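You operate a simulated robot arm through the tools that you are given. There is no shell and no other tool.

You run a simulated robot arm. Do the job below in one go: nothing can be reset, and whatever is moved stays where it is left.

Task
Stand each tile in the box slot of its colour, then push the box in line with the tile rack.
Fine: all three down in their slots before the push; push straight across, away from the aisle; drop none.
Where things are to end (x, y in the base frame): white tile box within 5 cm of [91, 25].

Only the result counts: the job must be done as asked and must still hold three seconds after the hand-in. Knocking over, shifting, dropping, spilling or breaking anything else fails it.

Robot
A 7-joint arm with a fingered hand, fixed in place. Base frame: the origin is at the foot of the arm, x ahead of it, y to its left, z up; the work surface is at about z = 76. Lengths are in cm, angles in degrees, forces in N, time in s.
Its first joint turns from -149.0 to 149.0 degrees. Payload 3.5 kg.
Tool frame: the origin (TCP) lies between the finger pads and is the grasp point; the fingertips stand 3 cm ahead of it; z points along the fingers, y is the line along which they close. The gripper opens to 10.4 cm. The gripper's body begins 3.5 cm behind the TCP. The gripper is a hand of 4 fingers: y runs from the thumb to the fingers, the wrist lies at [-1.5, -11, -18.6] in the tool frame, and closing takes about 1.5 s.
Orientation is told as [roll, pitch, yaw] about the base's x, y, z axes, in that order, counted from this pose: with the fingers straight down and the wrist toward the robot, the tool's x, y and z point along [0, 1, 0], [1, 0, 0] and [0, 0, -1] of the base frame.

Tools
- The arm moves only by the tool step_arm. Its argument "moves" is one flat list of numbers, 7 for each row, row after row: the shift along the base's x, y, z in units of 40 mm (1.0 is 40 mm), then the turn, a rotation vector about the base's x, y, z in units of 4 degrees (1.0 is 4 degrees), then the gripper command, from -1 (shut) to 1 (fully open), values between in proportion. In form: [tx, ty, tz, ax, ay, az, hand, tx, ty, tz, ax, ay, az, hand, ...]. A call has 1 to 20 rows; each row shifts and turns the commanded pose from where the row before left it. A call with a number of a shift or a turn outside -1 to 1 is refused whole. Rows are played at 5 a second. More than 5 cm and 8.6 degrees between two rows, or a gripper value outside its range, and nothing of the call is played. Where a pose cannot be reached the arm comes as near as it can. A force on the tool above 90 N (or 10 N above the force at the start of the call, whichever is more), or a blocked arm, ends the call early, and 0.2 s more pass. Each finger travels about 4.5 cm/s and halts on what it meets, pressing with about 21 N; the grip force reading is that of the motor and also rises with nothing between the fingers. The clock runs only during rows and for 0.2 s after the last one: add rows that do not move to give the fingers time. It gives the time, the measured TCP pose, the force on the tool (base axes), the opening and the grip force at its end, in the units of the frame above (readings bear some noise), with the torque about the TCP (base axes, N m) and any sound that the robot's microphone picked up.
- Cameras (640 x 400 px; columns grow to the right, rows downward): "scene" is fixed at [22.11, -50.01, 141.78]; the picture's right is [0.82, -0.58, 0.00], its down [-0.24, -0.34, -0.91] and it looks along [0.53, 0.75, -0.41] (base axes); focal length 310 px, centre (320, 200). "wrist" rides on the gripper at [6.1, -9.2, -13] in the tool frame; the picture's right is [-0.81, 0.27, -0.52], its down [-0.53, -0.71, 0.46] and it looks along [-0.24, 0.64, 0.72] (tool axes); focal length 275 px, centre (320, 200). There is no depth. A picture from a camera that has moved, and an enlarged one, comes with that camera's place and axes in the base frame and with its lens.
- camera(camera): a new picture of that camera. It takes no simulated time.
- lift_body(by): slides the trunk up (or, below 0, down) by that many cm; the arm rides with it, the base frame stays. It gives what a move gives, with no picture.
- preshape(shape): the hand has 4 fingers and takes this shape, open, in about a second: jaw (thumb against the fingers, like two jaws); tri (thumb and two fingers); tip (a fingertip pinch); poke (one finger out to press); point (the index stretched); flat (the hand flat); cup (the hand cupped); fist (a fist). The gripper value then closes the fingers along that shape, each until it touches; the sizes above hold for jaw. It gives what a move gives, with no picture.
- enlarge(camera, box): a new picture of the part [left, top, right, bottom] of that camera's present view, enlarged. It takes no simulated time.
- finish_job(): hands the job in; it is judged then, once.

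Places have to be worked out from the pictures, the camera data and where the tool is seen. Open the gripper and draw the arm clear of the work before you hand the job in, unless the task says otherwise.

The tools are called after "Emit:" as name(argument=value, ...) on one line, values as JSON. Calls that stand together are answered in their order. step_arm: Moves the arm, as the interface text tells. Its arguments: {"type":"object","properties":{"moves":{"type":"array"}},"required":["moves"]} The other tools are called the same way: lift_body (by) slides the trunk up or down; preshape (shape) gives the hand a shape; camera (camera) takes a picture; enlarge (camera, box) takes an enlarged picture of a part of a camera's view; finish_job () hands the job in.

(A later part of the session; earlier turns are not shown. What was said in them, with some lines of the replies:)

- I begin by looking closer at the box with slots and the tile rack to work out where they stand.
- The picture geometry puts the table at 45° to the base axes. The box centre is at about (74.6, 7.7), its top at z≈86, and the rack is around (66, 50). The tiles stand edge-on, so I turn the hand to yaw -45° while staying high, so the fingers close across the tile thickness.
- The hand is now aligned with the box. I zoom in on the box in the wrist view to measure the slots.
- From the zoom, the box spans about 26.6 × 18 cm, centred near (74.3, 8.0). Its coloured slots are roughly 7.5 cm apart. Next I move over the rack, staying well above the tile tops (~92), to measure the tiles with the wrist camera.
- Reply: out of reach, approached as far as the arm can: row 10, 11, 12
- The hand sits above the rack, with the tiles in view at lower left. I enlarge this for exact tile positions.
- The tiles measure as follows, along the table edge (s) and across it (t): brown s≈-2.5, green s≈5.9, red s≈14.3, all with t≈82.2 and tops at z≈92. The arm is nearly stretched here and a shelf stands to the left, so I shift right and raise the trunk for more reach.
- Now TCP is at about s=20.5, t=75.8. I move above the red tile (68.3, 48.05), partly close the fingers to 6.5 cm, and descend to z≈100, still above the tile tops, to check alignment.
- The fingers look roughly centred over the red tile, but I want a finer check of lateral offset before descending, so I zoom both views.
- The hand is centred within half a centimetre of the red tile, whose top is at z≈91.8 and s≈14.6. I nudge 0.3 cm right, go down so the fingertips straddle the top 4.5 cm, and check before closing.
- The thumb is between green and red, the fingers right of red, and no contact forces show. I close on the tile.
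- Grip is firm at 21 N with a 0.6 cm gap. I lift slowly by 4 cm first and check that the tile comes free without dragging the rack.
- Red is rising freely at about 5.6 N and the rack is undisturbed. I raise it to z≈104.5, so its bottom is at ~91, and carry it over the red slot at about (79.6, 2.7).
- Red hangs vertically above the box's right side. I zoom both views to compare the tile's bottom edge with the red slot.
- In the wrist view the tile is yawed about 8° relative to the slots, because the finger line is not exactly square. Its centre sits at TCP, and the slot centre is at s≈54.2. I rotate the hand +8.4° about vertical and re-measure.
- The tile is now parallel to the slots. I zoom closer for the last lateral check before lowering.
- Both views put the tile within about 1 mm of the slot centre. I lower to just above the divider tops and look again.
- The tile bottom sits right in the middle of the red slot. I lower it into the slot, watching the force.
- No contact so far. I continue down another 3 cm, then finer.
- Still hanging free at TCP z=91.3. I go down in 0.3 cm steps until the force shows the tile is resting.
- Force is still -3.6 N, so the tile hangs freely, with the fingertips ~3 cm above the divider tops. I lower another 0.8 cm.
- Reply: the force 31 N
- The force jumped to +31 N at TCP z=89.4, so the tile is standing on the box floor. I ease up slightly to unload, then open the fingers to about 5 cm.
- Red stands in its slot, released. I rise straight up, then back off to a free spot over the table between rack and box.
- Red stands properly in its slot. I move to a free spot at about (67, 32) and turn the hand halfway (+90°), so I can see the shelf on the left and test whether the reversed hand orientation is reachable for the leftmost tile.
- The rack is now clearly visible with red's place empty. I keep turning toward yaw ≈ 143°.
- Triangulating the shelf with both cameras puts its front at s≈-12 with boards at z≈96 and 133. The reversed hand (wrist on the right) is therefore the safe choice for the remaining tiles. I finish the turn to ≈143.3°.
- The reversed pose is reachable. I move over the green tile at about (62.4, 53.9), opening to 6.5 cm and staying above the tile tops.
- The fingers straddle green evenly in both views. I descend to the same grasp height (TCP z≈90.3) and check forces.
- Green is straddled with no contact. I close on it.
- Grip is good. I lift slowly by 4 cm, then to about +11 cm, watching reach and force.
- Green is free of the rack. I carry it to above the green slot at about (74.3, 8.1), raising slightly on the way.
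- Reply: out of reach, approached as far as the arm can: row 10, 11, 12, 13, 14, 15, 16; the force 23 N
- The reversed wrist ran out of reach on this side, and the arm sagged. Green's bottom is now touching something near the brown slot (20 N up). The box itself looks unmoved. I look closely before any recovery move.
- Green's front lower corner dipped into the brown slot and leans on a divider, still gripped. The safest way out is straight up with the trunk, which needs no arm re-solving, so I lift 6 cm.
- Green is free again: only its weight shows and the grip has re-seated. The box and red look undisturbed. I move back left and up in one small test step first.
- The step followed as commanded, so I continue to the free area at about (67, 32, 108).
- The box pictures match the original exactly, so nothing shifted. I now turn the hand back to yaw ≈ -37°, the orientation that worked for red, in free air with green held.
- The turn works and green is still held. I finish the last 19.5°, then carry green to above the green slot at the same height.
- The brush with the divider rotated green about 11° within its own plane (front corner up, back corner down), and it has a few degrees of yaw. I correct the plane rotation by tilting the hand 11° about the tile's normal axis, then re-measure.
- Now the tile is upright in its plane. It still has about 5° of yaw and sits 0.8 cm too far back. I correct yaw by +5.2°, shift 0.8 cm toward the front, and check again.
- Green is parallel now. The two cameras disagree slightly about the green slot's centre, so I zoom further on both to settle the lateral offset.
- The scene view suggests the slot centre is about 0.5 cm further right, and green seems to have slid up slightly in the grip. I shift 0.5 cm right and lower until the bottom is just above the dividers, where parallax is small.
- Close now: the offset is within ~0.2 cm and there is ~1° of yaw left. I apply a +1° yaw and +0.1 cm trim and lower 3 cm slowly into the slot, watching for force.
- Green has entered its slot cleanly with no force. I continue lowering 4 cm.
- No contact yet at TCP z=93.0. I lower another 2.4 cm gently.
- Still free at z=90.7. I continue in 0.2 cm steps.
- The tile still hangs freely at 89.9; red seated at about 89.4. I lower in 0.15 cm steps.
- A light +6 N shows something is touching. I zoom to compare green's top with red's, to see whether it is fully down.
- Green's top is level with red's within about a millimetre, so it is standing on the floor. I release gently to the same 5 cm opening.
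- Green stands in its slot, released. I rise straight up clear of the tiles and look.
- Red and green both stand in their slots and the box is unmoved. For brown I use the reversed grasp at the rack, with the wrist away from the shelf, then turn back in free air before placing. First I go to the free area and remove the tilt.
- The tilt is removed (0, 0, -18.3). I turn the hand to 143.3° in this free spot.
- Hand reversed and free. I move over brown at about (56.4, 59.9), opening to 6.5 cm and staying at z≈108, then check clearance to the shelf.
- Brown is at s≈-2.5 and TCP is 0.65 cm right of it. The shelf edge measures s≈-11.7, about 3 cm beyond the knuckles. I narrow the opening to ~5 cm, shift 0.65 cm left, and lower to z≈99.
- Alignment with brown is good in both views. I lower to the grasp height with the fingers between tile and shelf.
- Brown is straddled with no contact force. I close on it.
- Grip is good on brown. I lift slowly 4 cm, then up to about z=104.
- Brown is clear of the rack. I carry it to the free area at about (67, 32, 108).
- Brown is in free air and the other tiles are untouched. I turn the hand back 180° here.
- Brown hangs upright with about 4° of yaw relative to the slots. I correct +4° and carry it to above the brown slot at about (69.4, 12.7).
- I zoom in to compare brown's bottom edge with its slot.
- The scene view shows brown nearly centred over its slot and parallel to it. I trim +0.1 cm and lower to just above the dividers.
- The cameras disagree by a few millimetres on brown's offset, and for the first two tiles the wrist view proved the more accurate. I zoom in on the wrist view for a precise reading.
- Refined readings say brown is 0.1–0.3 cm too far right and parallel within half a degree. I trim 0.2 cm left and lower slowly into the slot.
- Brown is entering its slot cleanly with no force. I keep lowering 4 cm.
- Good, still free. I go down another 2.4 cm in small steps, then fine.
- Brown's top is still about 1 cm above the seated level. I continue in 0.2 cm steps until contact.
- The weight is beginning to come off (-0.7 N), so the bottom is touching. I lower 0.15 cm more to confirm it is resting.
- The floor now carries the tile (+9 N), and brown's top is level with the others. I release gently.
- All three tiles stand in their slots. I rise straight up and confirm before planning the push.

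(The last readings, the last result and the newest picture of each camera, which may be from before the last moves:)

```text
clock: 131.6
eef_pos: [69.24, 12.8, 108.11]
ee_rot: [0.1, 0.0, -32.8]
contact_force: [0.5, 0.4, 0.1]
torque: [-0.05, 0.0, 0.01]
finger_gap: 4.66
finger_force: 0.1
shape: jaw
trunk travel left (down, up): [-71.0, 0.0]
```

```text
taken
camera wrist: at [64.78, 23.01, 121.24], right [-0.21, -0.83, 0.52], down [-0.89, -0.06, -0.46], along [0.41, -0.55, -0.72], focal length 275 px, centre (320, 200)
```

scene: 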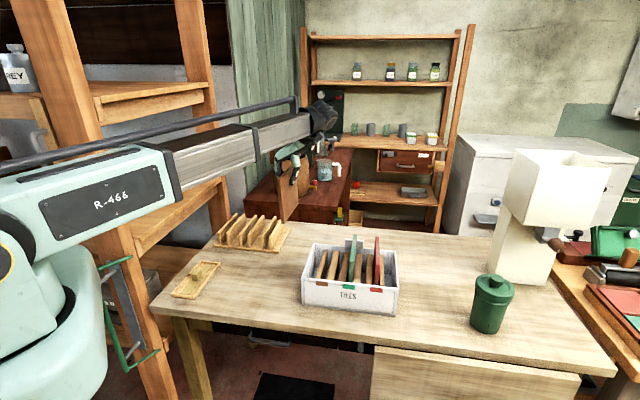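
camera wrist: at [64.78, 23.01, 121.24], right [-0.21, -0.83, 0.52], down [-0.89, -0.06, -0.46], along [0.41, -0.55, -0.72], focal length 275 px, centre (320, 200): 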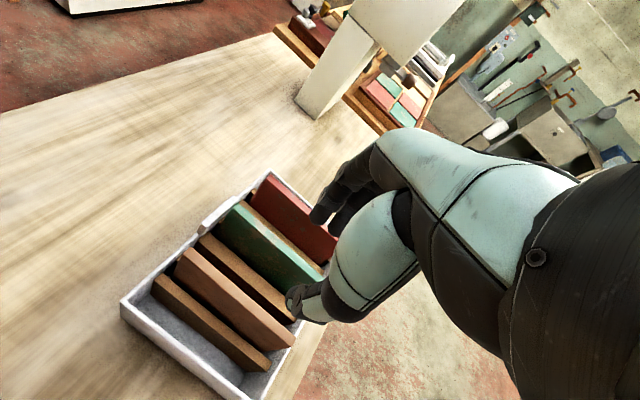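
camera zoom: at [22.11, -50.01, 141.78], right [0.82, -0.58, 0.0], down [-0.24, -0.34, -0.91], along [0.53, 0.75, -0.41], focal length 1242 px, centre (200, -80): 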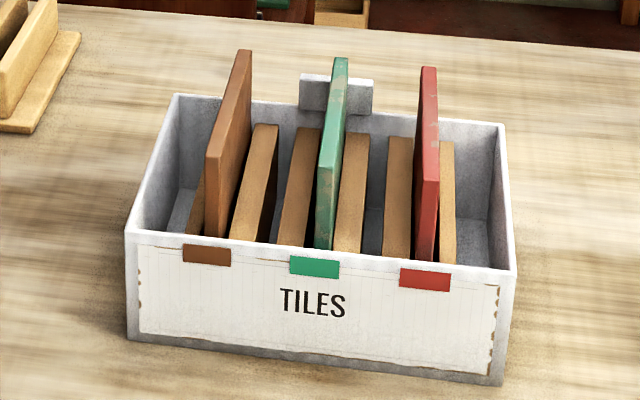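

All three tiles are down in their slots and the box is unmoved. Now the push: I bring the hand to the robot-side front of the box, high, turning it so the backs of the closed fingers will face the front wall squarely (yaw≈53°).

Emit:
step_arm(moves=[-0.284, -0.6, 0, 0, 0, 1, -0.1, -0.284, -0.6, 0, 0, 0, 1, -0.1, -0.284, -0.6, 0, 0, 0, 1, -0.1, -0.284, -0.6, 0, 0, 0, 1, -0.1, -0.284, -0.6, 0, 0, 0, 1, -0.1, -0.284, -0.6, 0, 0, 0, 1, -0.1, -0.284, -0.6, 0, 0, 0, 1, -0.1, -0.284, -0.6, 0, 0, 0, 1, -0.1, 0, 0, 0, 0, 0, 1, -0.5, 0, 0, 0, 0, 0, 1, -1, 0, 0, 0, 0, 0, 0, -1])

Emit:
camera(camera="scene")

```text
clock: 133.9
eef_pos: [60.1, -6.39, 108.04]
ee_rot: [0.0, 0.0, 7.3]
contact_force: [-0.1, -0.4, 0.5]
torque: [0.02, 0.0, 0.01]
finger_gap: 0.0
finger_force: 5.7
shape: jaw
trunk travel left (down, up): [-71.0, 0.0]
```

```text
taken
```

scene: 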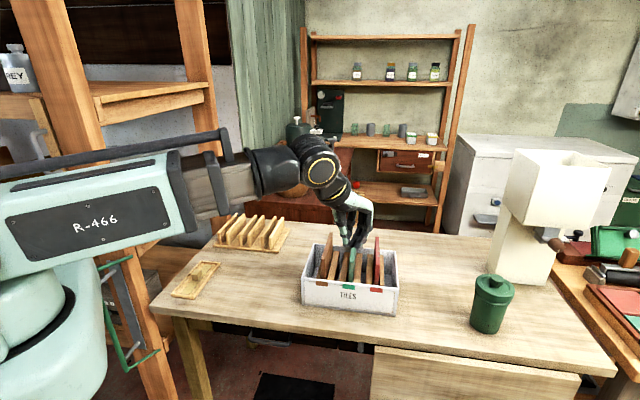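

Reached as commanded, with the hand in front of the box. I finish the turn to 53.3°.

Emit:
step_arm(moves=[0, 0, 0, 0, 0, 1, -1, 0, 0, 0, 0, 0, 1, -1, 0, 0, 0, 0, 0, 1, -1, 0, 0, 0, 0, 0, 1, -1, 0, 0, 0, 0, 0, 1, -1, 0, 0, 0, 0, 0, 1, -1, 0, 0, 0, 0, 0, 1, -1, 0, 0, 0, 0, 0, 1, -1, 0, 0, 0, 0, 0, 1, -1, 0, 0, 0, 0, 0, 1, -1, 0, 0, 0, 0, 0, 1, -1, 0, 0, 0, 0, 0, 0.5, -1, 0, 0, 0, 0, 0, 0, -1])

Emit:
camera(camera="scene")

Emit:
camera(camera="wrist")

```text
clock: 136.8
eef_pos: [60.02, -6.47, 108.15]
ee_rot: [0.0, 0.0, 53.4]
contact_force: [-0.7, -0.7, 0.2]
torque: [-0.03, 0.03, 0.03]
finger_gap: 0.02
finger_force: 21.5
shape: jaw
trunk travel left (down, up): [-71.0, 0.0]
```

```text
taken
```

scene: 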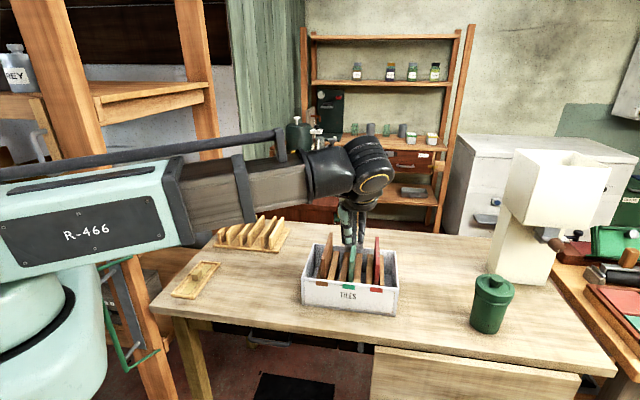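

```text
taken
camera wrist: at [49.62, -10.08, 121.19], right [0.81, -0.26, 0.52], down [0.0, -0.89, -0.46], along [0.58, 0.37, -0.72], focal length 275 px, centre (320, 200)
```

wrist: 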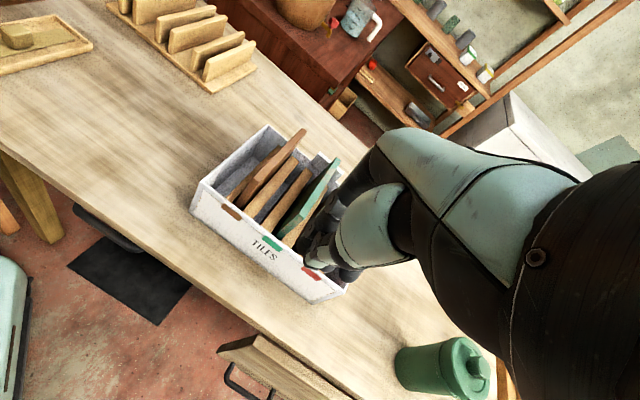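

The hand is squarely oriented in front of the box, at t≈37.9 and s≈47. I lower it in stages, first to z≈92.

Emit:
step_arm(moves=[0, 0, -0.5, 0, 0, 0, -1, 0, 0, -0.7, 0, 0, 0, -1, 0, 0, -0.7, 0, 0, 0, -1, 0, 0, -0.7, 0, 0, 0, -1, 0, 0, -0.7, 0, 0, 0, -1, 0, 0, -0.7, 0, 0, 0, -1, 0, 0, 0, 0, 0, 0, -1])

Emit:
camera(camera="scene")

Emit:
camera(camera="wrist")

```text
clock: 138.3
eef_pos: [60.18, -6.29, 91.91]
ee_rot: [0.0, 0.0, 53.2]
contact_force: [0.5, 0.3, 0.2]
torque: [-0.02, 0.03, 0.0]
finger_gap: 0.0
finger_force: 20.4
shape: jaw
trunk travel left (down, up): [-71.0, 0.0]
```

```text
taken
```

scene: 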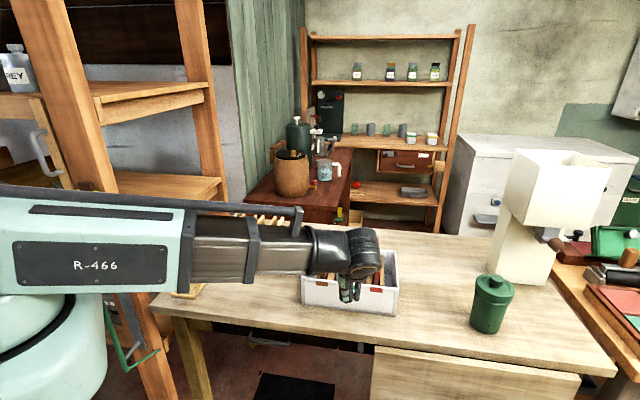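

```text
taken
camera wrist: at [49.71, -9.89, 105.03], right [0.81, -0.26, 0.52], down [0.0, -0.89, -0.46], along [0.58, 0.37, -0.72], focal length 275 px, centre (320, 200)
```

wrist: 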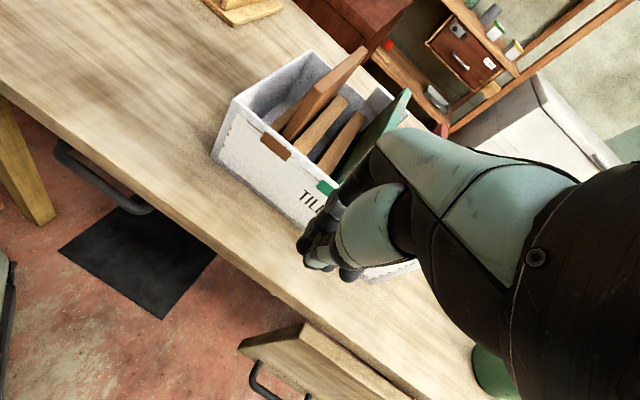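

No contact. I zoom the scene on the hand and box front to check clearances before lowering further.

Emit:
enlarge(camera="scene", box=[290, 210, 420, 330])

Emit:
enlarge(camera="wrist", box=[200, 100, 460, 320])

```text
3.33 times, centred on (355, 270) of scene
camera zoom: at [22.11, -50.01, 141.78], right [0.82, -0.58, 0.0], down [-0.24, -0.34, -0.91], along [0.53, 0.75, -0.41], focal length 1035 px, centre (203, -33)
```

zoom: 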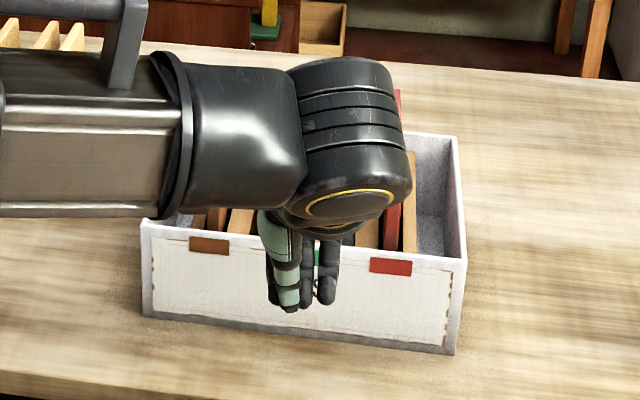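

```text
1.82 times, centred on (330, 210) of wrist
camera zoom: at [49.71, -9.89, 105.03], right [0.81, -0.26, 0.52], down [0.0, -0.89, -0.46], along [0.58, 0.37, -0.72], focal length 500 px, centre (302, 182)
```

zoom: 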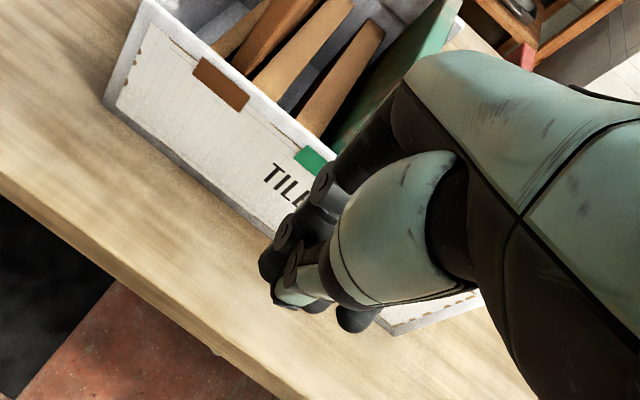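

There is clear space between hand and box front. I lower to z≈81, fingertips about 2 cm above table level.

Emit:
step_arm(moves=[0, 0, -0.5, 0, 0, 0, -1, 0, 0, -0.5, 0, 0, 0, -1, 0, 0, -0.5, 0, 0, 0, -1, 0, 0, -0.5, 0, 0, 0, -1, 0, 0, -0.4, 0, 0, 0, -1, 0, 0, -0.3, 0, 0, 0, -1, 0, 0, 0, 0, 0, 0, -1])

Emit:
enlarge(camera="scene", box=[290, 210, 420, 330])

Emit:
enlarge(camera="wrist", box=[180, 60, 500, 320])

```text
clock: 139.9
eef_pos: [60.02, -6.32, 81.3]
ee_rot: [0.0, 0.0, 53.2]
contact_force: [-0.5, 0.0, 0.6]
torque: [-0.02, 0.04, 0.0]
finger_gap: 0.0
finger_force: 21.1
shape: jaw
trunk travel left (down, up): [-71.0, 0.0]
```

```text
3.33 times, centred on (355, 270) of scene
camera zoom: at [22.11, -50.01, 141.78], right [0.82, -0.58, 0.0], down [-0.24, -0.34, -0.91], along [0.53, 0.75, -0.41], focal length 1035 px, centre (203, -33)
```

zoom: 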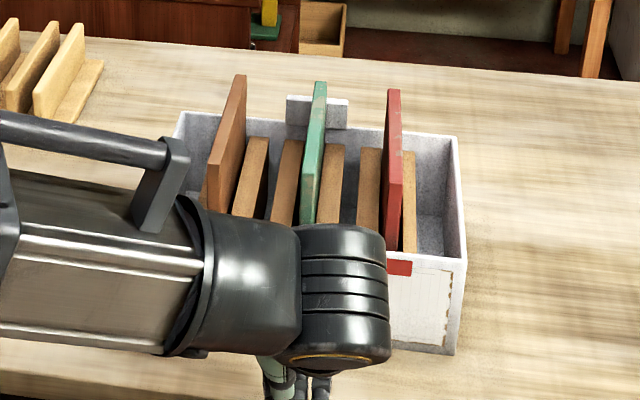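

```text
1.54 times, centred on (340, 190) of wrist
camera zoom: at [49.64, -9.99, 94.35], right [0.81, -0.27, 0.52], down [0.0, -0.89, -0.46], along [0.58, 0.37, -0.72], focal length 424 px, centre (289, 215)
```

zoom: 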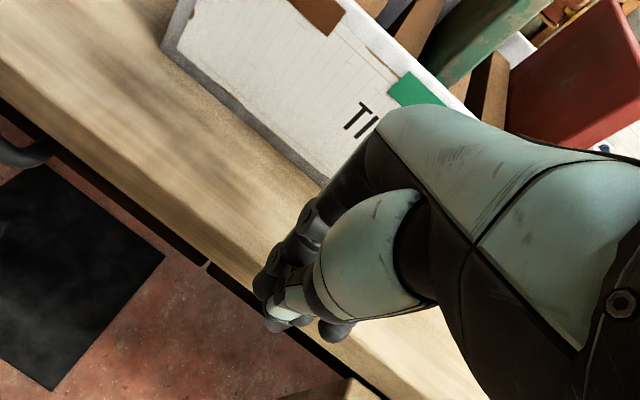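

The hand is low and clear in front of the box. I move straight across (+x+y) 4 cm toward the front wall and look for contact.

Emit:
step_arm(moves=[0.1768, 0.1768, 0, 0, 0, 0, -1, 0.1768, 0.1768, 0, 0, 0, 0, -1, 0.1768, 0.1768, 0, 0, 0, 0, -1, 0.1768, 0.1768, 0, 0, 0, 0, -1, 0, 0, 0, 0, 0, 0, -1])

Emit:
enlarge(camera="wrist", box=[180, 60, 500, 320])

Emit:
enlarge(camera="scene", box=[290, 210, 420, 330])

```text
clock: 141.2
eef_pos: [62.98, -3.49, 81.12]
ee_rot: [0.0, 0.1, 53.1]
contact_force: [0.2, -0.3, 0.7]
torque: [-0.01, -0.03, -0.02]
finger_gap: 0.0
finger_force: 21.0
shape: jaw
trunk travel left (down, up): [-71.0, 0.0]
```

```text
1.54 times, centred on (340, 190) of wrist
camera zoom: at [52.5, -7.13, 94.25], right [0.81, -0.27, 0.52], down [0.0, -0.89, -0.46], along [0.58, 0.37, -0.72], focal length 424 px, centre (289, 215)
```

zoom: 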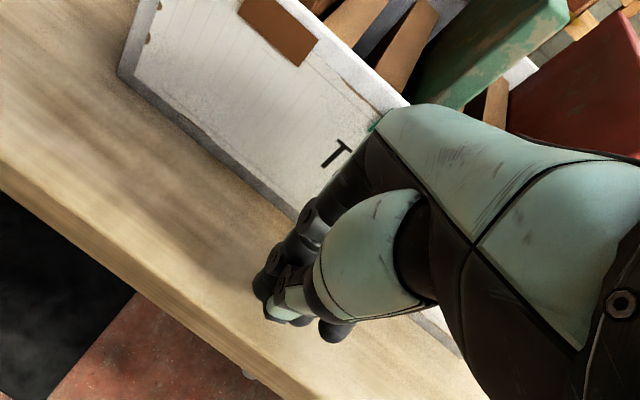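

```text
3.33 times, centred on (355, 270) of scene
camera zoom: at [22.11, -50.01, 141.78], right [0.82, -0.58, 0.0], down [-0.24, -0.34, -0.91], along [0.53, 0.75, -0.41], focal length 1035 px, centre (203, -33)
```

zoom: 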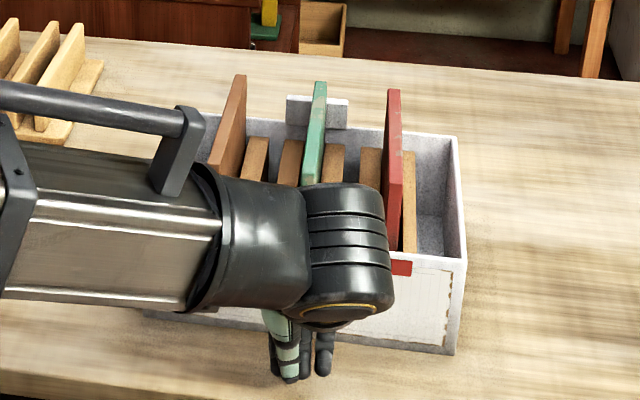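

No contact yet at t≈42. I advance in 0.5 cm steps.

Emit:
step_arm(moves=[0.0884, 0.0884, 0, 0, 0, 0, -1, 0.0884, 0.0884, 0, 0, 0, 0, -1, 0.0884, 0.0884, 0, 0, 0, 0, -1, 0.0884, 0.0884, 0, 0, 0, 0, -1])

Emit:
enlarge(camera="wrist", box=[180, 60, 500, 320])

Emit:
enlarge(camera="scene", box=[290, 210, 420, 330])

```text
clock: 142.2
eef_pos: [64.35, -2.22, 81.19]
ee_rot: [-0.2, 0.0, 53.1]
contact_force: [0.0, 0.3, -0.8]
torque: [-0.01, -0.05, -0.01]
finger_gap: 0.0
finger_force: 21.3
shape: jaw
trunk travel left (down, up): [-71.0, 0.0]
```

```text
1.54 times, centred on (340, 190) of wrist
camera zoom: at [53.96, -5.83, 94.34], right [0.81, -0.27, 0.52], down [0.0, -0.89, -0.46], along [0.58, 0.37, -0.72], focal length 424 px, centre (289, 215)
```

zoom: 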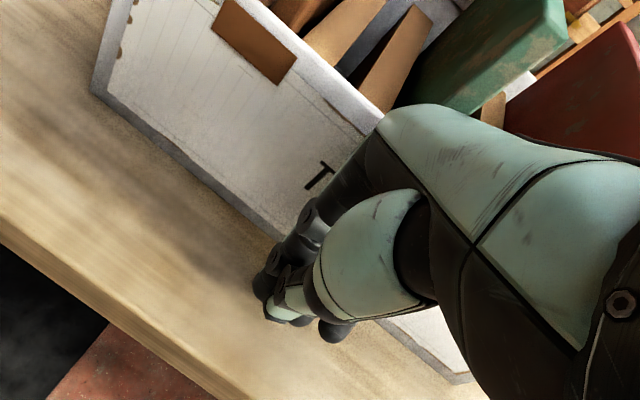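

```text
3.33 times, centred on (355, 270) of scene
camera zoom: at [22.11, -50.01, 141.78], right [0.82, -0.58, 0.0], down [-0.24, -0.34, -0.91], along [0.53, 0.75, -0.41], focal length 1035 px, centre (203, -33)
```

zoom: 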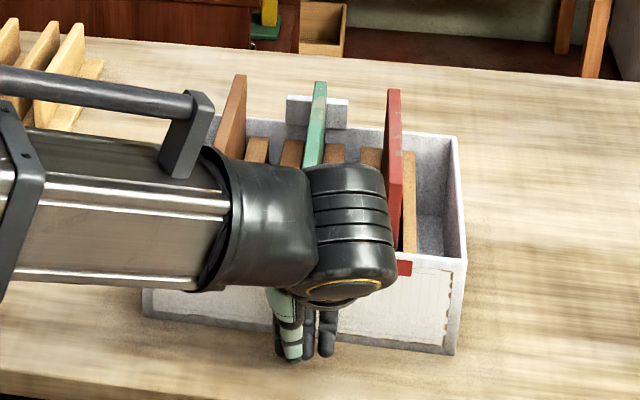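

Still no contact at t≈43.9; contact should come within a centimetre. I lower 0.7 cm so the knuckles stay well under the box rim, and keep advancing in small steps.

Emit:
step_arm(moves=[0, 0, -0.17, 0, 0, 0, -1, 0.0884, 0.0884, 0, 0, 0, 0, -1, 0.0884, 0.0884, 0, 0, 0, 0, -1, 0.0884, 0.0884, 0, 0, 0, 0, -1])

Emit:
enlarge(camera="wrist", box=[180, 60, 500, 320])

Emit:
enlarge(camera="scene", box=[290, 210, 420, 330])

```text
clock: 143.2
eef_pos: [65.37, -1.03, 80.53]
ee_rot: [0.1, 0.0, 53.2]
contact_force: [-6.1, -5.0, 2.7]
torque: [0.35, -0.4, -0.01]
finger_gap: 0.01
finger_force: 20.6
shape: jaw
trunk travel left (down, up): [-71.0, 0.0]
```

```text
1.54 times, centred on (340, 190) of wrist
camera zoom: at [54.89, -4.74, 93.6], right [0.81, -0.27, 0.52], down [0.0, -0.89, -0.46], along [0.58, 0.37, -0.72], focal length 424 px, centre (289, 215)
```

zoom: 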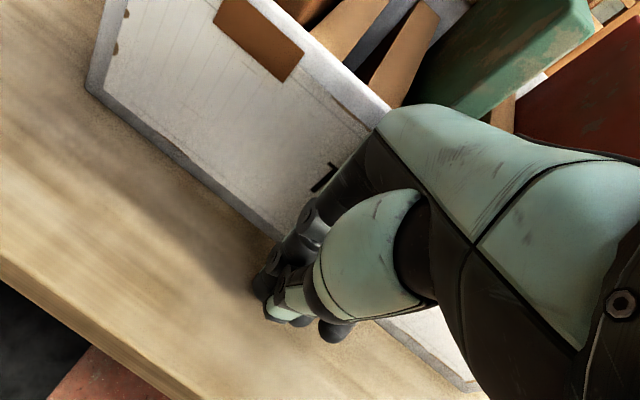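

```text
3.33 times, centred on (355, 270) of scene
camera zoom: at [22.11, -50.01, 141.78], right [0.82, -0.58, 0.0], down [-0.24, -0.34, -0.91], along [0.53, 0.75, -0.41], focal length 1035 px, centre (203, -33)
```

zoom: 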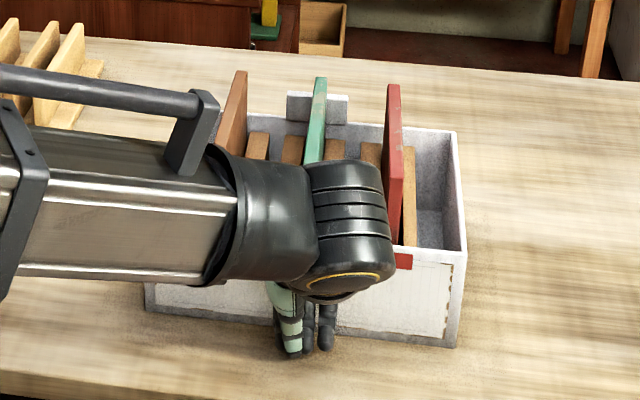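

Contact made at about 8 N, and the box moved a few millimetres. The torque readings put the contact height near z≈85.5, too close to the rim. I back off 1.5 cm and tilt the hand 15°, so the lower finger joints push at about mid-height of the wall.

Emit:
step_arm(moves=[-0.1326, -0.1326, 0, 0, 0, 0, -1, -0.1326, -0.1326, 0, 0, 0, 0, -1, 0, 0, 0.1, 0.6625, -0.6625, 0, -1, 0, 0, 0, 0.6625, -0.6625, 0, -1, 0, 0, 0, 0.6625, -0.6625, 0, -1, 0, 0, 0, 0.6625, -0.6625, 0, -1, 0, 0, 0, 0, 0, 0, -1])

Emit:
enlarge(camera="wrist", box=[180, 60, 500, 320])

Emit:
enlarge(camera="scene", box=[290, 210, 420, 330])

```text
clock: 144.8
eef_pos: [64.29, -2.14, 80.86]
ee_rot: [-2.2, -14.9, 53.6]
contact_force: [0.0, -0.7, 0.2]
torque: [-0.02, -0.02, 0.0]
finger_gap: 0.0
finger_force: 20.7
shape: jaw
trunk travel left (down, up): [-71.0, 0.0]
```

```text
1.54 times, centred on (340, 190) of wrist
camera zoom: at [51.74, -7.88, 90.95], right [0.71, -0.37, 0.6], down [0.1, -0.79, -0.6], along [0.7, 0.49, -0.53], focal length 424 px, centre (289, 215)
```

zoom: 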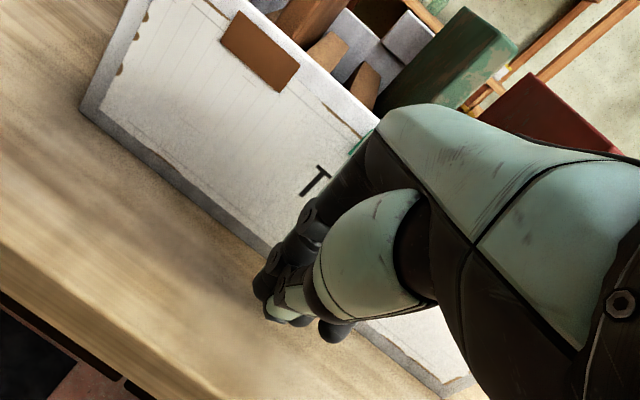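

```text
3.33 times, centred on (355, 270) of scene
camera zoom: at [22.11, -50.01, 141.78], right [0.82, -0.58, 0.0], down [-0.24, -0.34, -0.91], along [0.53, 0.75, -0.41], focal length 1035 px, centre (203, -33)
```

zoom: 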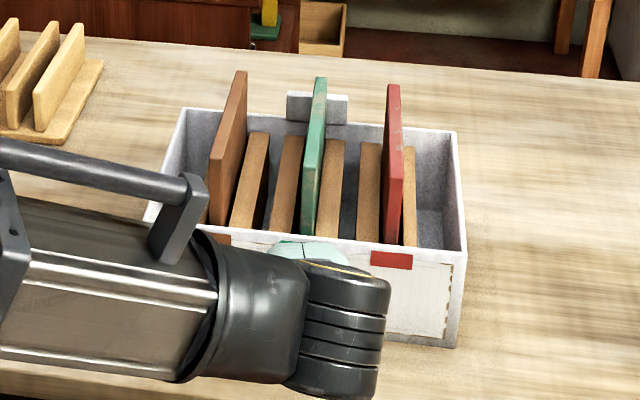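

The tilt is as wanted and nothing is touching. I advance again in 0.5 cm steps to re-establish contact and check its height.

Emit:
step_arm(moves=[0.0884, 0.0884, 0, 0, 0, 0, -1, 0.0884, 0.0884, 0, 0, 0, 0, -1, 0.0884, 0.0884, 0, 0, 0, 0, -1, 0.0884, 0.0884, 0, 0, 0, 0, -1])

Emit:
enlarge(camera="scene", box=[290, 210, 420, 330])

```text
clock: 145.8
eef_pos: [65.81, -0.78, 80.91]
ee_rot: [-2.2, -14.8, 53.5]
contact_force: [-1.5, -1.9, 0.3]
torque: [0.05, -0.06, -0.05]
finger_gap: 0.02
finger_force: 20.9
shape: jaw
trunk travel left (down, up): [-71.0, 0.0]
```

```text
3.33 times, centred on (355, 270) of scene
camera zoom: at [22.11, -50.01, 141.78], right [0.82, -0.58, 0.0], down [-0.24, -0.34, -0.91], along [0.53, 0.75, -0.41], focal length 1035 px, centre (203, -33)
```

zoom: 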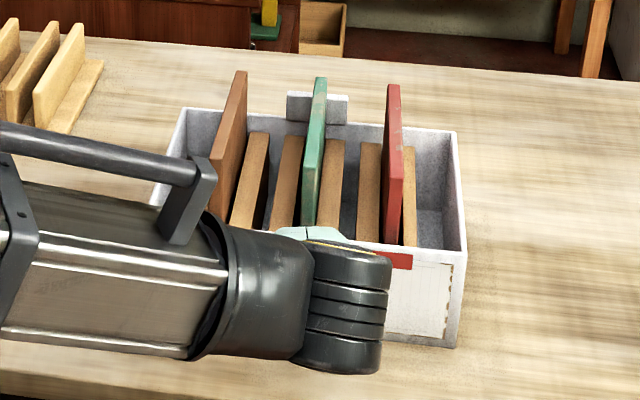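

Contact now at about z≈83.5, below the rim. I push 5 cm straight across at a gentle pace and check the box stays square.

Emit:
step_arm(moves=[0.0884, 0.0884, 0, 0, 0, 0, -1, 0.1414, 0.1414, 0, 0, 0, 0, -1, 0.1414, 0.1414, 0, 0, 0, 0, -1, 0.1414, 0.1414, 0, 0, 0, 0, -1, 0.1414, 0.1414, 0, 0, 0, 0, -1, 0.1414, 0.1414, 0, 0, 0, 0, -1, 0.0884, 0.0884, 0, 0, 0, 0, -1, 0, 0, 0, 0, 0, 0, -1])

Emit:
camera(camera="scene")

Emit:
enlarge(camera="scene", box=[290, 200, 420, 320])

```text
clock: 147.6
eef_pos: [69.19, 2.79, 80.97]
ee_rot: [-2.2, -15.0, 53.5]
contact_force: [-4.2, -5.6, 2.1]
torque: [0.13, -0.15, -0.09]
finger_gap: 0.0
finger_force: 21.3
shape: jaw
trunk travel left (down, up): [-71.0, 0.0]
```

```text
taken
```

scene: 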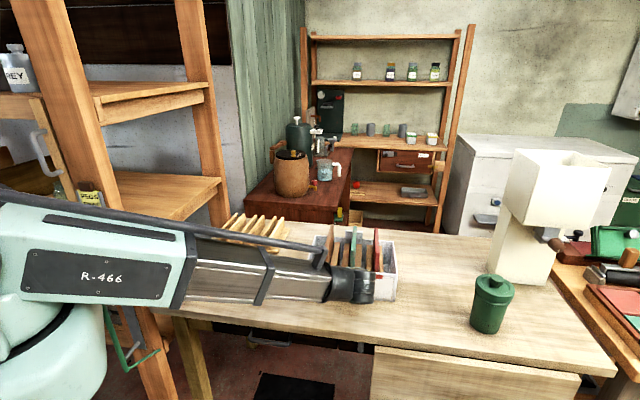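

```text
3.33 times, centred on (355, 260) of scene
camera zoom: at [22.11, -50.01, 141.78], right [0.82, -0.58, 0.0], down [-0.24, -0.34, -0.91], along [0.53, 0.75, -0.41], focal length 1035 px, centre (203, 0)
```

zoom: 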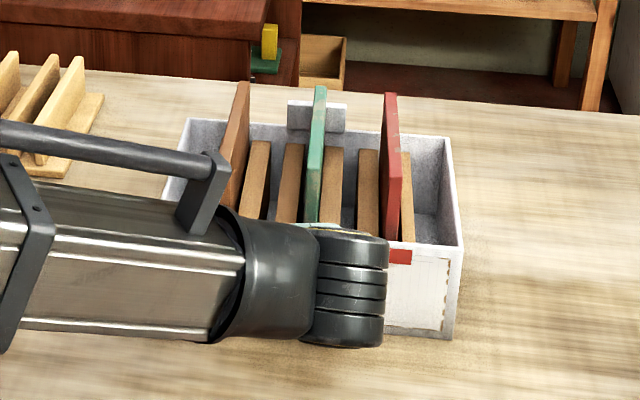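

Pushing at ~7 N works, but the torque shows contact 1.3 cm right of the hand centre, and the box has turned about 1.5°. I back off 1 cm, shift 2.5 cm left, and resume to square it up.

Emit:
step_arm(moves=[-0.1768, -0.1768, 0, 0, 0, 0, -1, -0.221, 0.221, 0, 0, 0, 0, -1, -0.221, 0.221, 0, 0, 0, 0, -1, 0.1414, 0.1414, 0, 0, 0, 0, -1, 0.1414, 0.1414, 0, 0, 0, 0, -1, 0.1414, 0.1414, 0, 0, 0, 0, -1, 0.1414, 0.1414, 0, 0, 0, 0, -1, 0.1414, 0.1414, 0, 0, 0, 0, -1, 0.0884, 0.0884, 0, 0, 0, 0, -1, 0, 0, 0, 0, 0, 0, -1])

Emit:
enlarge(camera="scene", box=[290, 190, 420, 310])

Emit:
camera(camera="wrist")

```text
clock: 149.8
eef_pos: [69.93, 7.19, 81.0]
ee_rot: [-2.2, -14.8, 53.4]
contact_force: [-4.6, -4.1, -2.0]
torque: [0.01, -0.01, 0.0]
finger_gap: 0.0
finger_force: 20.9
shape: jaw
trunk travel left (down, up): [-71.0, 0.0]
```

```text
3.33 times, centred on (355, 250) of scene
camera zoom: at [22.11, -50.01, 141.78], right [0.82, -0.58, 0.0], down [-0.24, -0.34, -0.91], along [0.53, 0.75, -0.41], focal length 1035 px, centre (203, 33)
```

zoom: 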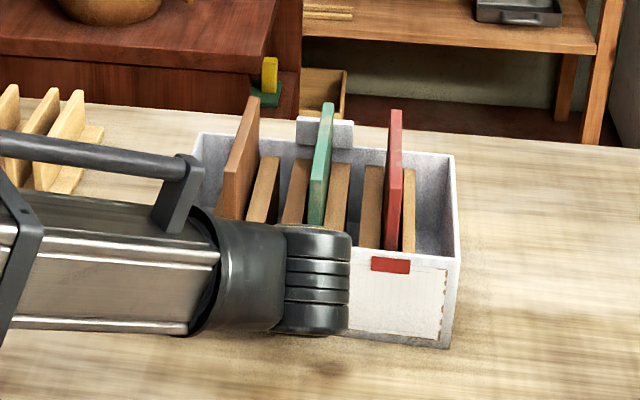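

```text
taken
camera wrist: at [57.41, 1.32, 91.12], right [0.71, -0.37, 0.6], down [0.1, -0.79, -0.6], along [0.7, 0.49, -0.53], focal length 275 px, centre (320, 200)
```

wrist: 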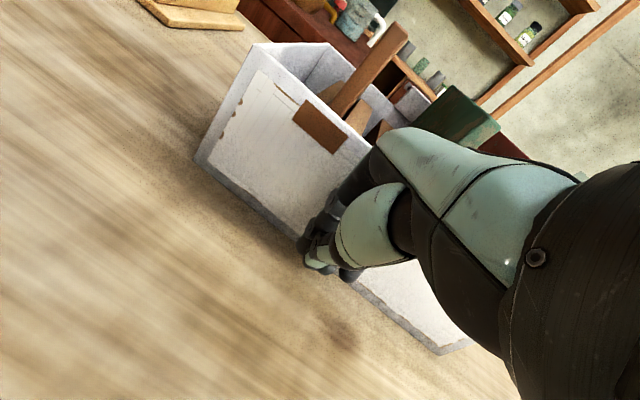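

The box is square again (back corners level at t≈76.5), having moved 9.3 cm. I re-centre the contact by shifting the hand 0.8 cm right and push another 6 cm.

Emit:
step_arm(moves=[-0.1414, -0.1414, 0, 0, 0, 0, -1, 0.1414, -0.1414, 0, 0, 0, 0, -1, 0.1414, 0.1414, 0, 0, 0, 0, -1, 0.1414, 0.1414, 0, 0, 0, 0, -1, 0.1414, 0.1414, 0, 0, 0, 0, -1, 0.1414, 0.1414, 0, 0, 0, 0, -1, 0.1414, 0.1414, 0, 0, 0, 0, -1, 0.1414, 0.1414, 0, 0, 0, 0, -1, 0.1414, 0.1414, 0, 0, 0, 0, -1, 0.1414, 0.1414, 0, 0, 0, 0, -1, 0.0884, 0.0884, 0, 0, 0, 0, -1, 0, 0, 0, 0, 0, 0, -1])

Emit:
enlarge(camera="scene", box=[290, 185, 420, 305])

Emit:
camera(camera="scene")

```text
clock: 152.3
eef_pos: [74.76, 10.56, 80.98]
ee_rot: [-2.2, -14.8, 53.5]
contact_force: [-5.2, -4.2, -1.7]
torque: [0.06, -0.02, -0.05]
finger_gap: 0.02
finger_force: 21.0
shape: jaw
trunk travel left (down, up): [-71.0, 0.0]
```

```text
3.33 times, centred on (355, 245) of scene
camera zoom: at [22.11, -50.01, 141.78], right [0.82, -0.58, 0.0], down [-0.24, -0.34, -0.91], along [0.53, 0.75, -0.41], focal length 1035 px, centre (203, 50)
```

zoom: 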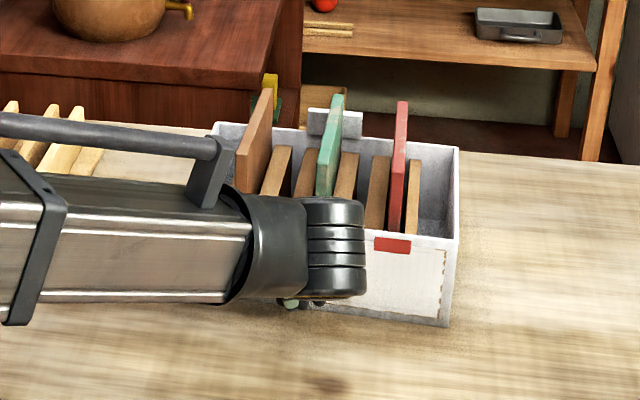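

```text
taken
```

scene: 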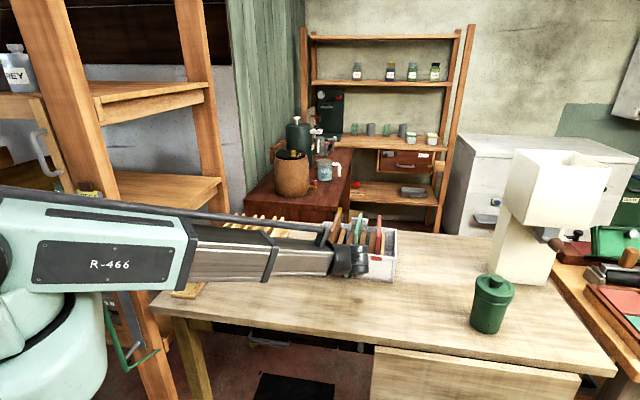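

The box has gone 15.3 cm and turned about 2° the other way, with contact now left of its centre. I back off, shift the hand 3.2 cm right, and push 4 cm to square it.

Emit:
step_arm(moves=[-0.1768, -0.1768, 0, 0, 0, 0, -1, 0.189, -0.189, 0, 0, 0, 0, -1, 0.189, -0.189, 0, 0, 0, 0, -1, 0.189, -0.189, 0, 0, 0, 0, -1, 0.1414, 0.1414, 0, 0, 0, 0, -1, 0.1414, 0.1414, 0, 0, 0, 0, -1, 0.1414, 0.1414, 0, 0, 0, 0, -1, 0.1414, 0.1414, 0, 0, 0, 0, -1, 0.1414, 0.1414, 0, 0, 0, 0, -1, 0.1414, 0.1414, 0, 0, 0, 0, -1, 0, 0, 0, 0, 0, 0, -1])

Emit:
enlarge(camera="scene", box=[290, 180, 420, 300])

```text
clock: 154.8
eef_pos: [79.89, 11.19, 80.98]
ee_rot: [-2.2, -14.8, 53.6]
contact_force: [-3.4, -5.6, 0.3]
torque: [0.11, -0.09, -0.06]
finger_gap: 0.0
finger_force: 21.5
shape: jaw
trunk travel left (down, up): [-71.0, 0.0]
```

```text
3.33 times, centred on (355, 240) of scene
camera zoom: at [22.11, -50.01, 141.78], right [0.82, -0.58, 0.0], down [-0.24, -0.34, -0.91], along [0.53, 0.75, -0.41], focal length 1035 px, centre (203, 67)
```

zoom: 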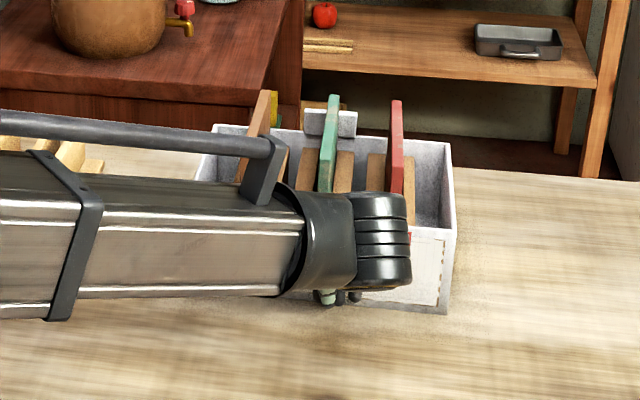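

Square again, and 19.5 cm travelled, with about 4.5 cm to go. I re-centre the hand on the box middle and push the last stretch.

Emit:
step_arm(moves=[-0.1768, -0.1768, 0, 0, 0, 0, -1, -0.1945, 0.1945, 0, 0, 0, 0, -1, -0.1945, 0.1945, 0, 0, 0, 0, -1, 0.1414, 0.1414, 0, 0, 0, 0, -1, 0.1414, 0.1414, 0, 0, 0, 0, -1, 0.1414, 0.1414, 0, 0, 0, 0, -1, 0.1414, 0.1414, 0, 0, 0, 0, -1, 0.1414, 0.1414, 0, 0, 0, 0, -1, 0, 0, 0, 0, 0, 0, -1])

Emit:
enlarge(camera="scene", box=[290, 180, 420, 300])

```text
clock: 156.8
eef_pos: [80.47, 14.86, 80.86]
ee_rot: [-2.2, -14.8, 53.5]
contact_force: [-4.0, -4.9, -0.9]
torque: [0.1, -0.08, -0.05]
finger_gap: 0.0
finger_force: 21.7
shape: jaw
trunk travel left (down, up): [-71.0, 0.0]
```

```text
3.33 times, centred on (355, 240) of scene
camera zoom: at [22.11, -50.01, 141.78], right [0.82, -0.58, 0.0], down [-0.24, -0.34, -0.91], along [0.53, 0.75, -0.41], focal length 1035 px, centre (203, 67)
```

zoom: 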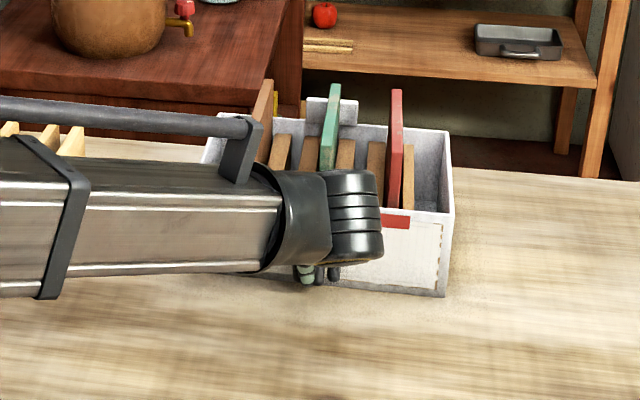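

About 1.5 cm remains to the target line. I push that last bit, then read the final position.

Emit:
step_arm(moves=[0.0884, 0.0884, 0, 0, 0, 0, -1, 0.0884, 0.0884, 0, 0, 0, 0, -1, 0.0884, 0.0884, 0, 0, 0, 0, -1, 0, 0, 0, 0, 0, 0, -1])

Emit:
enlarge(camera="scene", box=[290, 180, 420, 300])

```text
clock: 157.8
eef_pos: [81.51, 16.01, 81.06]
ee_rot: [-2.1, -14.9, 53.5]
contact_force: [-4.9, -4.7, -1.0]
torque: [0.08, -0.09, -0.02]
finger_gap: 0.0
finger_force: 21.2
shape: jaw
trunk travel left (down, up): [-71.0, 0.0]
```

```text
3.33 times, centred on (355, 240) of scene
camera zoom: at [22.11, -50.01, 141.78], right [0.82, -0.58, 0.0], down [-0.24, -0.34, -0.91], along [0.53, 0.75, -0.41], focal length 1035 px, centre (203, 67)
```

zoom: 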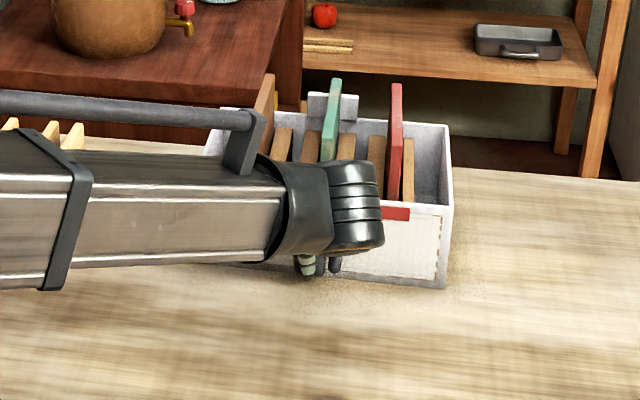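

The box is on the line now, with TCP at t≈69 and the front wall at ≈72.7. I withdraw straight back, away from the box.

Emit:
step_arm(moves=[-0.0884, -0.0884, 0, 0, 0, 0, -1, -0.1768, -0.1768, 0, 0, 0, 0, -1, -0.3536, -0.3536, 0, 0, 0, 0, -1, -0.3536, -0.3536, 0, 0, 0, 0, -1, -0.3536, -0.3536, 0, 0, 0, 0, -1, -0.3536, -0.3536, 0, 0, 0, 0, -1, -0.3536, -0.3536, 0, 0, 0, 0, -1, -0.3536, -0.3536, 0, 0, 0, 0, -1, 0, 0, 0, 0, 0, 0, -1])

Emit:
camera(camera="scene")

Emit:
enlarge(camera="scene", box=[290, 180, 420, 300])

```text
clock: 159.8
eef_pos: [72.11, 6.51, 80.99]
ee_rot: [-2.1, -14.8, 53.6]
contact_force: [0.6, -0.5, -0.2]
torque: [-0.02, -0.02, 0.06]
finger_gap: 0.0
finger_force: 21.3
shape: jaw
trunk travel left (down, up): [-71.0, 0.0]
```

```text
taken
```

scene: 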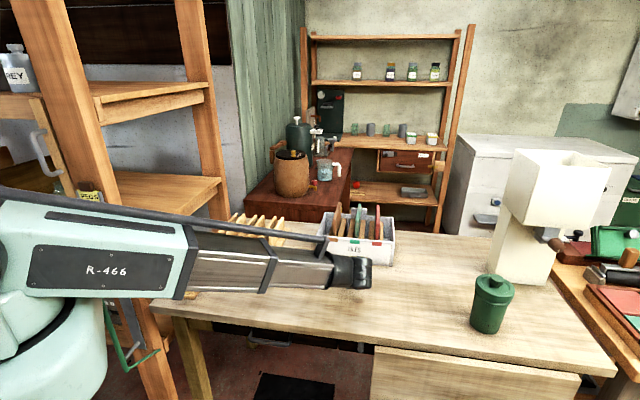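

```text
3.33 times, centred on (355, 240) of scene
camera zoom: at [22.11, -50.01, 141.78], right [0.82, -0.58, 0.0], down [-0.24, -0.34, -0.91], along [0.53, 0.75, -0.41], focal length 1035 px, centre (203, 67)
```

zoom: 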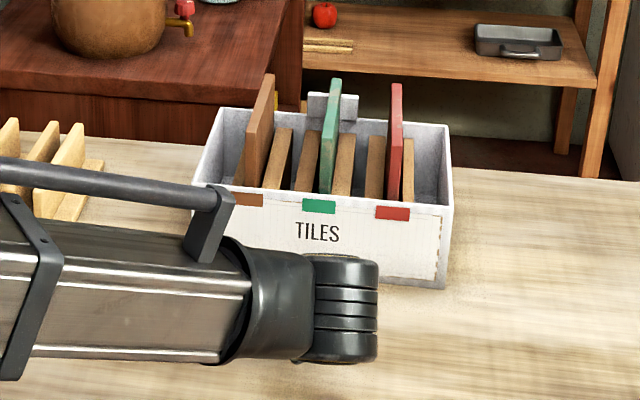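

The hand is free of the box. I raise the arm straight up, opening the gripper, and undo the tilt.

Emit:
step_arm(moves=[0, 0, 0.5, 0, 0, 0, -1, 0, 0, 0.8, 0, 0, 0, -1, 0, 0, 0.8, 0, 0, 0, -0.5, 0, 0, 0.8, 0, 0, 0, 0, 0, 0, 0.8, 0, 0, 0, 0.5, 0, 0, 0.8, 0, 0, 0, 1, 0, 0, 0.8, 0, 0, 0, 1, 0, 0, 0.8, -0.6625, 0.6625, 0, 1, 0, 0, 0.8, -0.6625, 0.6625, 0, 1, 0, 0, 0, -0.6625, 0.6625, 0, 1, 0, 0, 0, -0.6625, 0.6625, 0, 1, 0, 0, 0, 0, 0, 0, 1])

Emit:
camera(camera="scene")

Emit:
enlarge(camera="scene", box=[200, 180, 420, 300])

Emit:
camera(camera="wrist")

```text
clock: 162.3
eef_pos: [71.81, 6.42, 108.58]
ee_rot: [0.0, 0.1, 53.2]
contact_force: [1.1, 0.3, 0.5]
torque: [-0.02, 0.01, -0.05]
finger_gap: 10.36
finger_force: 0.0
shape: jaw
trunk travel left (down, up): [-71.0, 0.0]
```

```text
taken
```

scene: 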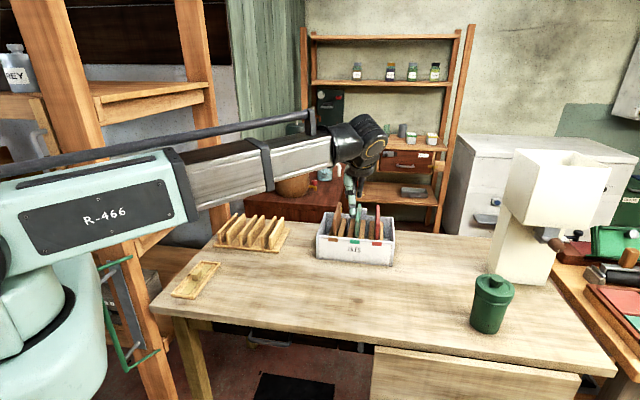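

```text
2.91 times, centred on (310, 240) of scene
camera zoom: at [22.11, -50.01, 141.78], right [0.82, -0.58, 0.0], down [-0.24, -0.34, -0.91], along [0.53, 0.75, -0.41], focal length 903 px, centre (349, 84)
```

zoom: 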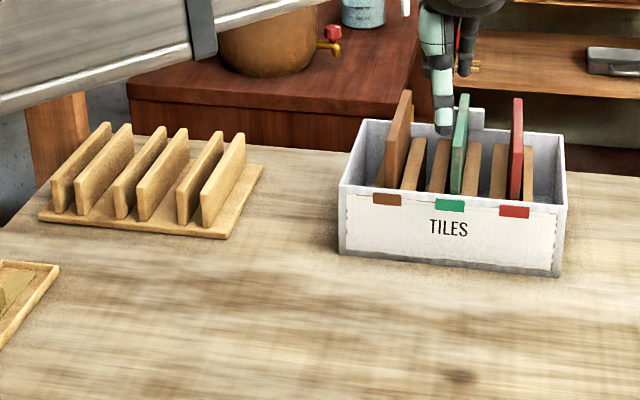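

```text
taken
camera wrist: at [61.56, 2.93, 121.7], right [0.81, -0.26, 0.52], down [0.0, -0.89, -0.46], along [0.58, 0.37, -0.73], focal length 275 px, centre (320, 200)
```

wrist: 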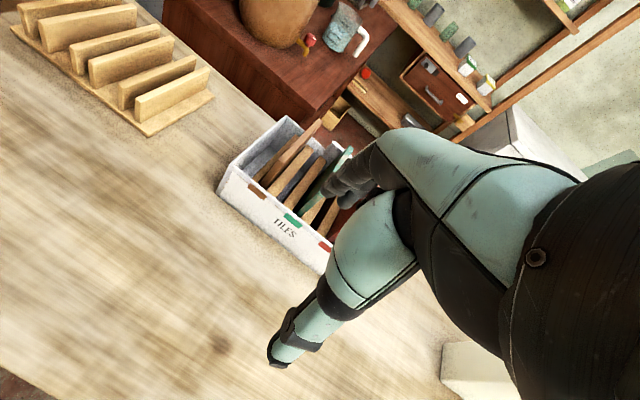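

The box now sits at about (91.4, 24.7), in line with the rack, with all three tiles upright. I draw the open hand further back and up to be clear.

Emit:
step_arm(moves=[-0.35, -0.35, 0.4, 0, 0, 0, 1, -0.35, -0.35, 0.4, 0, 0, 0, 1, -0.35, -0.35, 0.4, 0, 0, 0, 1, -0.35, -0.35, 0.4, 0, 0, 0, 1, -0.35, -0.35, 0.4, 0, 0, 0, 1, 0, 0, 0, 0, 0, 0, 1, 0, 0, 0, 0, 0, 0, 1, 0, 0, 0, 0, 0, 0, 1])

Emit:
camera(camera="scene")

Emit:
enlarge(camera="scene", box=[290, 180, 420, 280])

```text
clock: 164.2
eef_pos: [64.92, -0.53, 116.77]
ee_rot: [0.1, 0.1, 53.3]
contact_force: [0.0, -0.3, 0.2]
torque: [0.01, -0.01, 0.0]
finger_gap: 10.37
finger_force: 0.1
shape: jaw
trunk travel left (down, up): [-71.0, 0.0]
```

```text
taken
```

scene: 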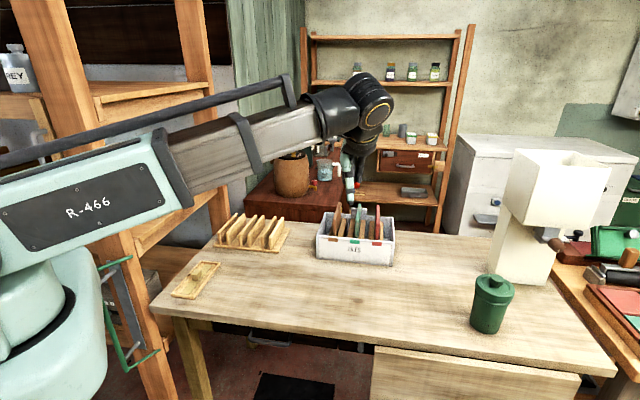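

```text
4.00 times, centred on (355, 230) of scene
camera zoom: at [22.11, -50.01, 141.78], right [0.82, -0.58, 0.0], down [-0.24, -0.34, -0.91], along [0.53, 0.75, -0.41], focal length 1242 px, centre (180, 80)
```

zoom: 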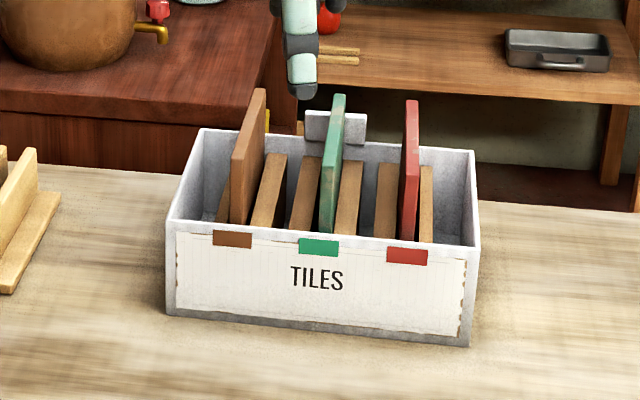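

All three tiles stand in their matching slots and the box rests in line with the rack at about (91, 25). The tray, jar and rack are undisturbed, and the hand is open and clear, so I hand the job in.

Emit:
finish_job()

```text
The job is handed in.
```

The job is handed in. All three tiles stand in the slots of their colours, and the box is pushed into line with the tile rack. By my last camera reading the box centre is at about (91.4, 24.7), within 1 cm of the [91, 25] target.

- **Tiles:** red, green and brown were all seated before the push, and none was dropped.
- **Green tile slip:** On its first approach the arm ran out of reach and sagged. Green's corner dipped into the brown slot and leaned on a divider. I lifted it clear, straightened it in the hand and placed it in its own slot. The box did not shift when this happened.
- **Push:** I pushed the box straight across, away from the aisle. It turned about 2° at most along the way, and I corrected that by shifting where the hand pressed. It ended within about 1° of square.
- **Surroundings:** the rack, tray, green jar and shelf showed no signs of being moved in the final pictures. The gripper is open and the arm is drawn back.
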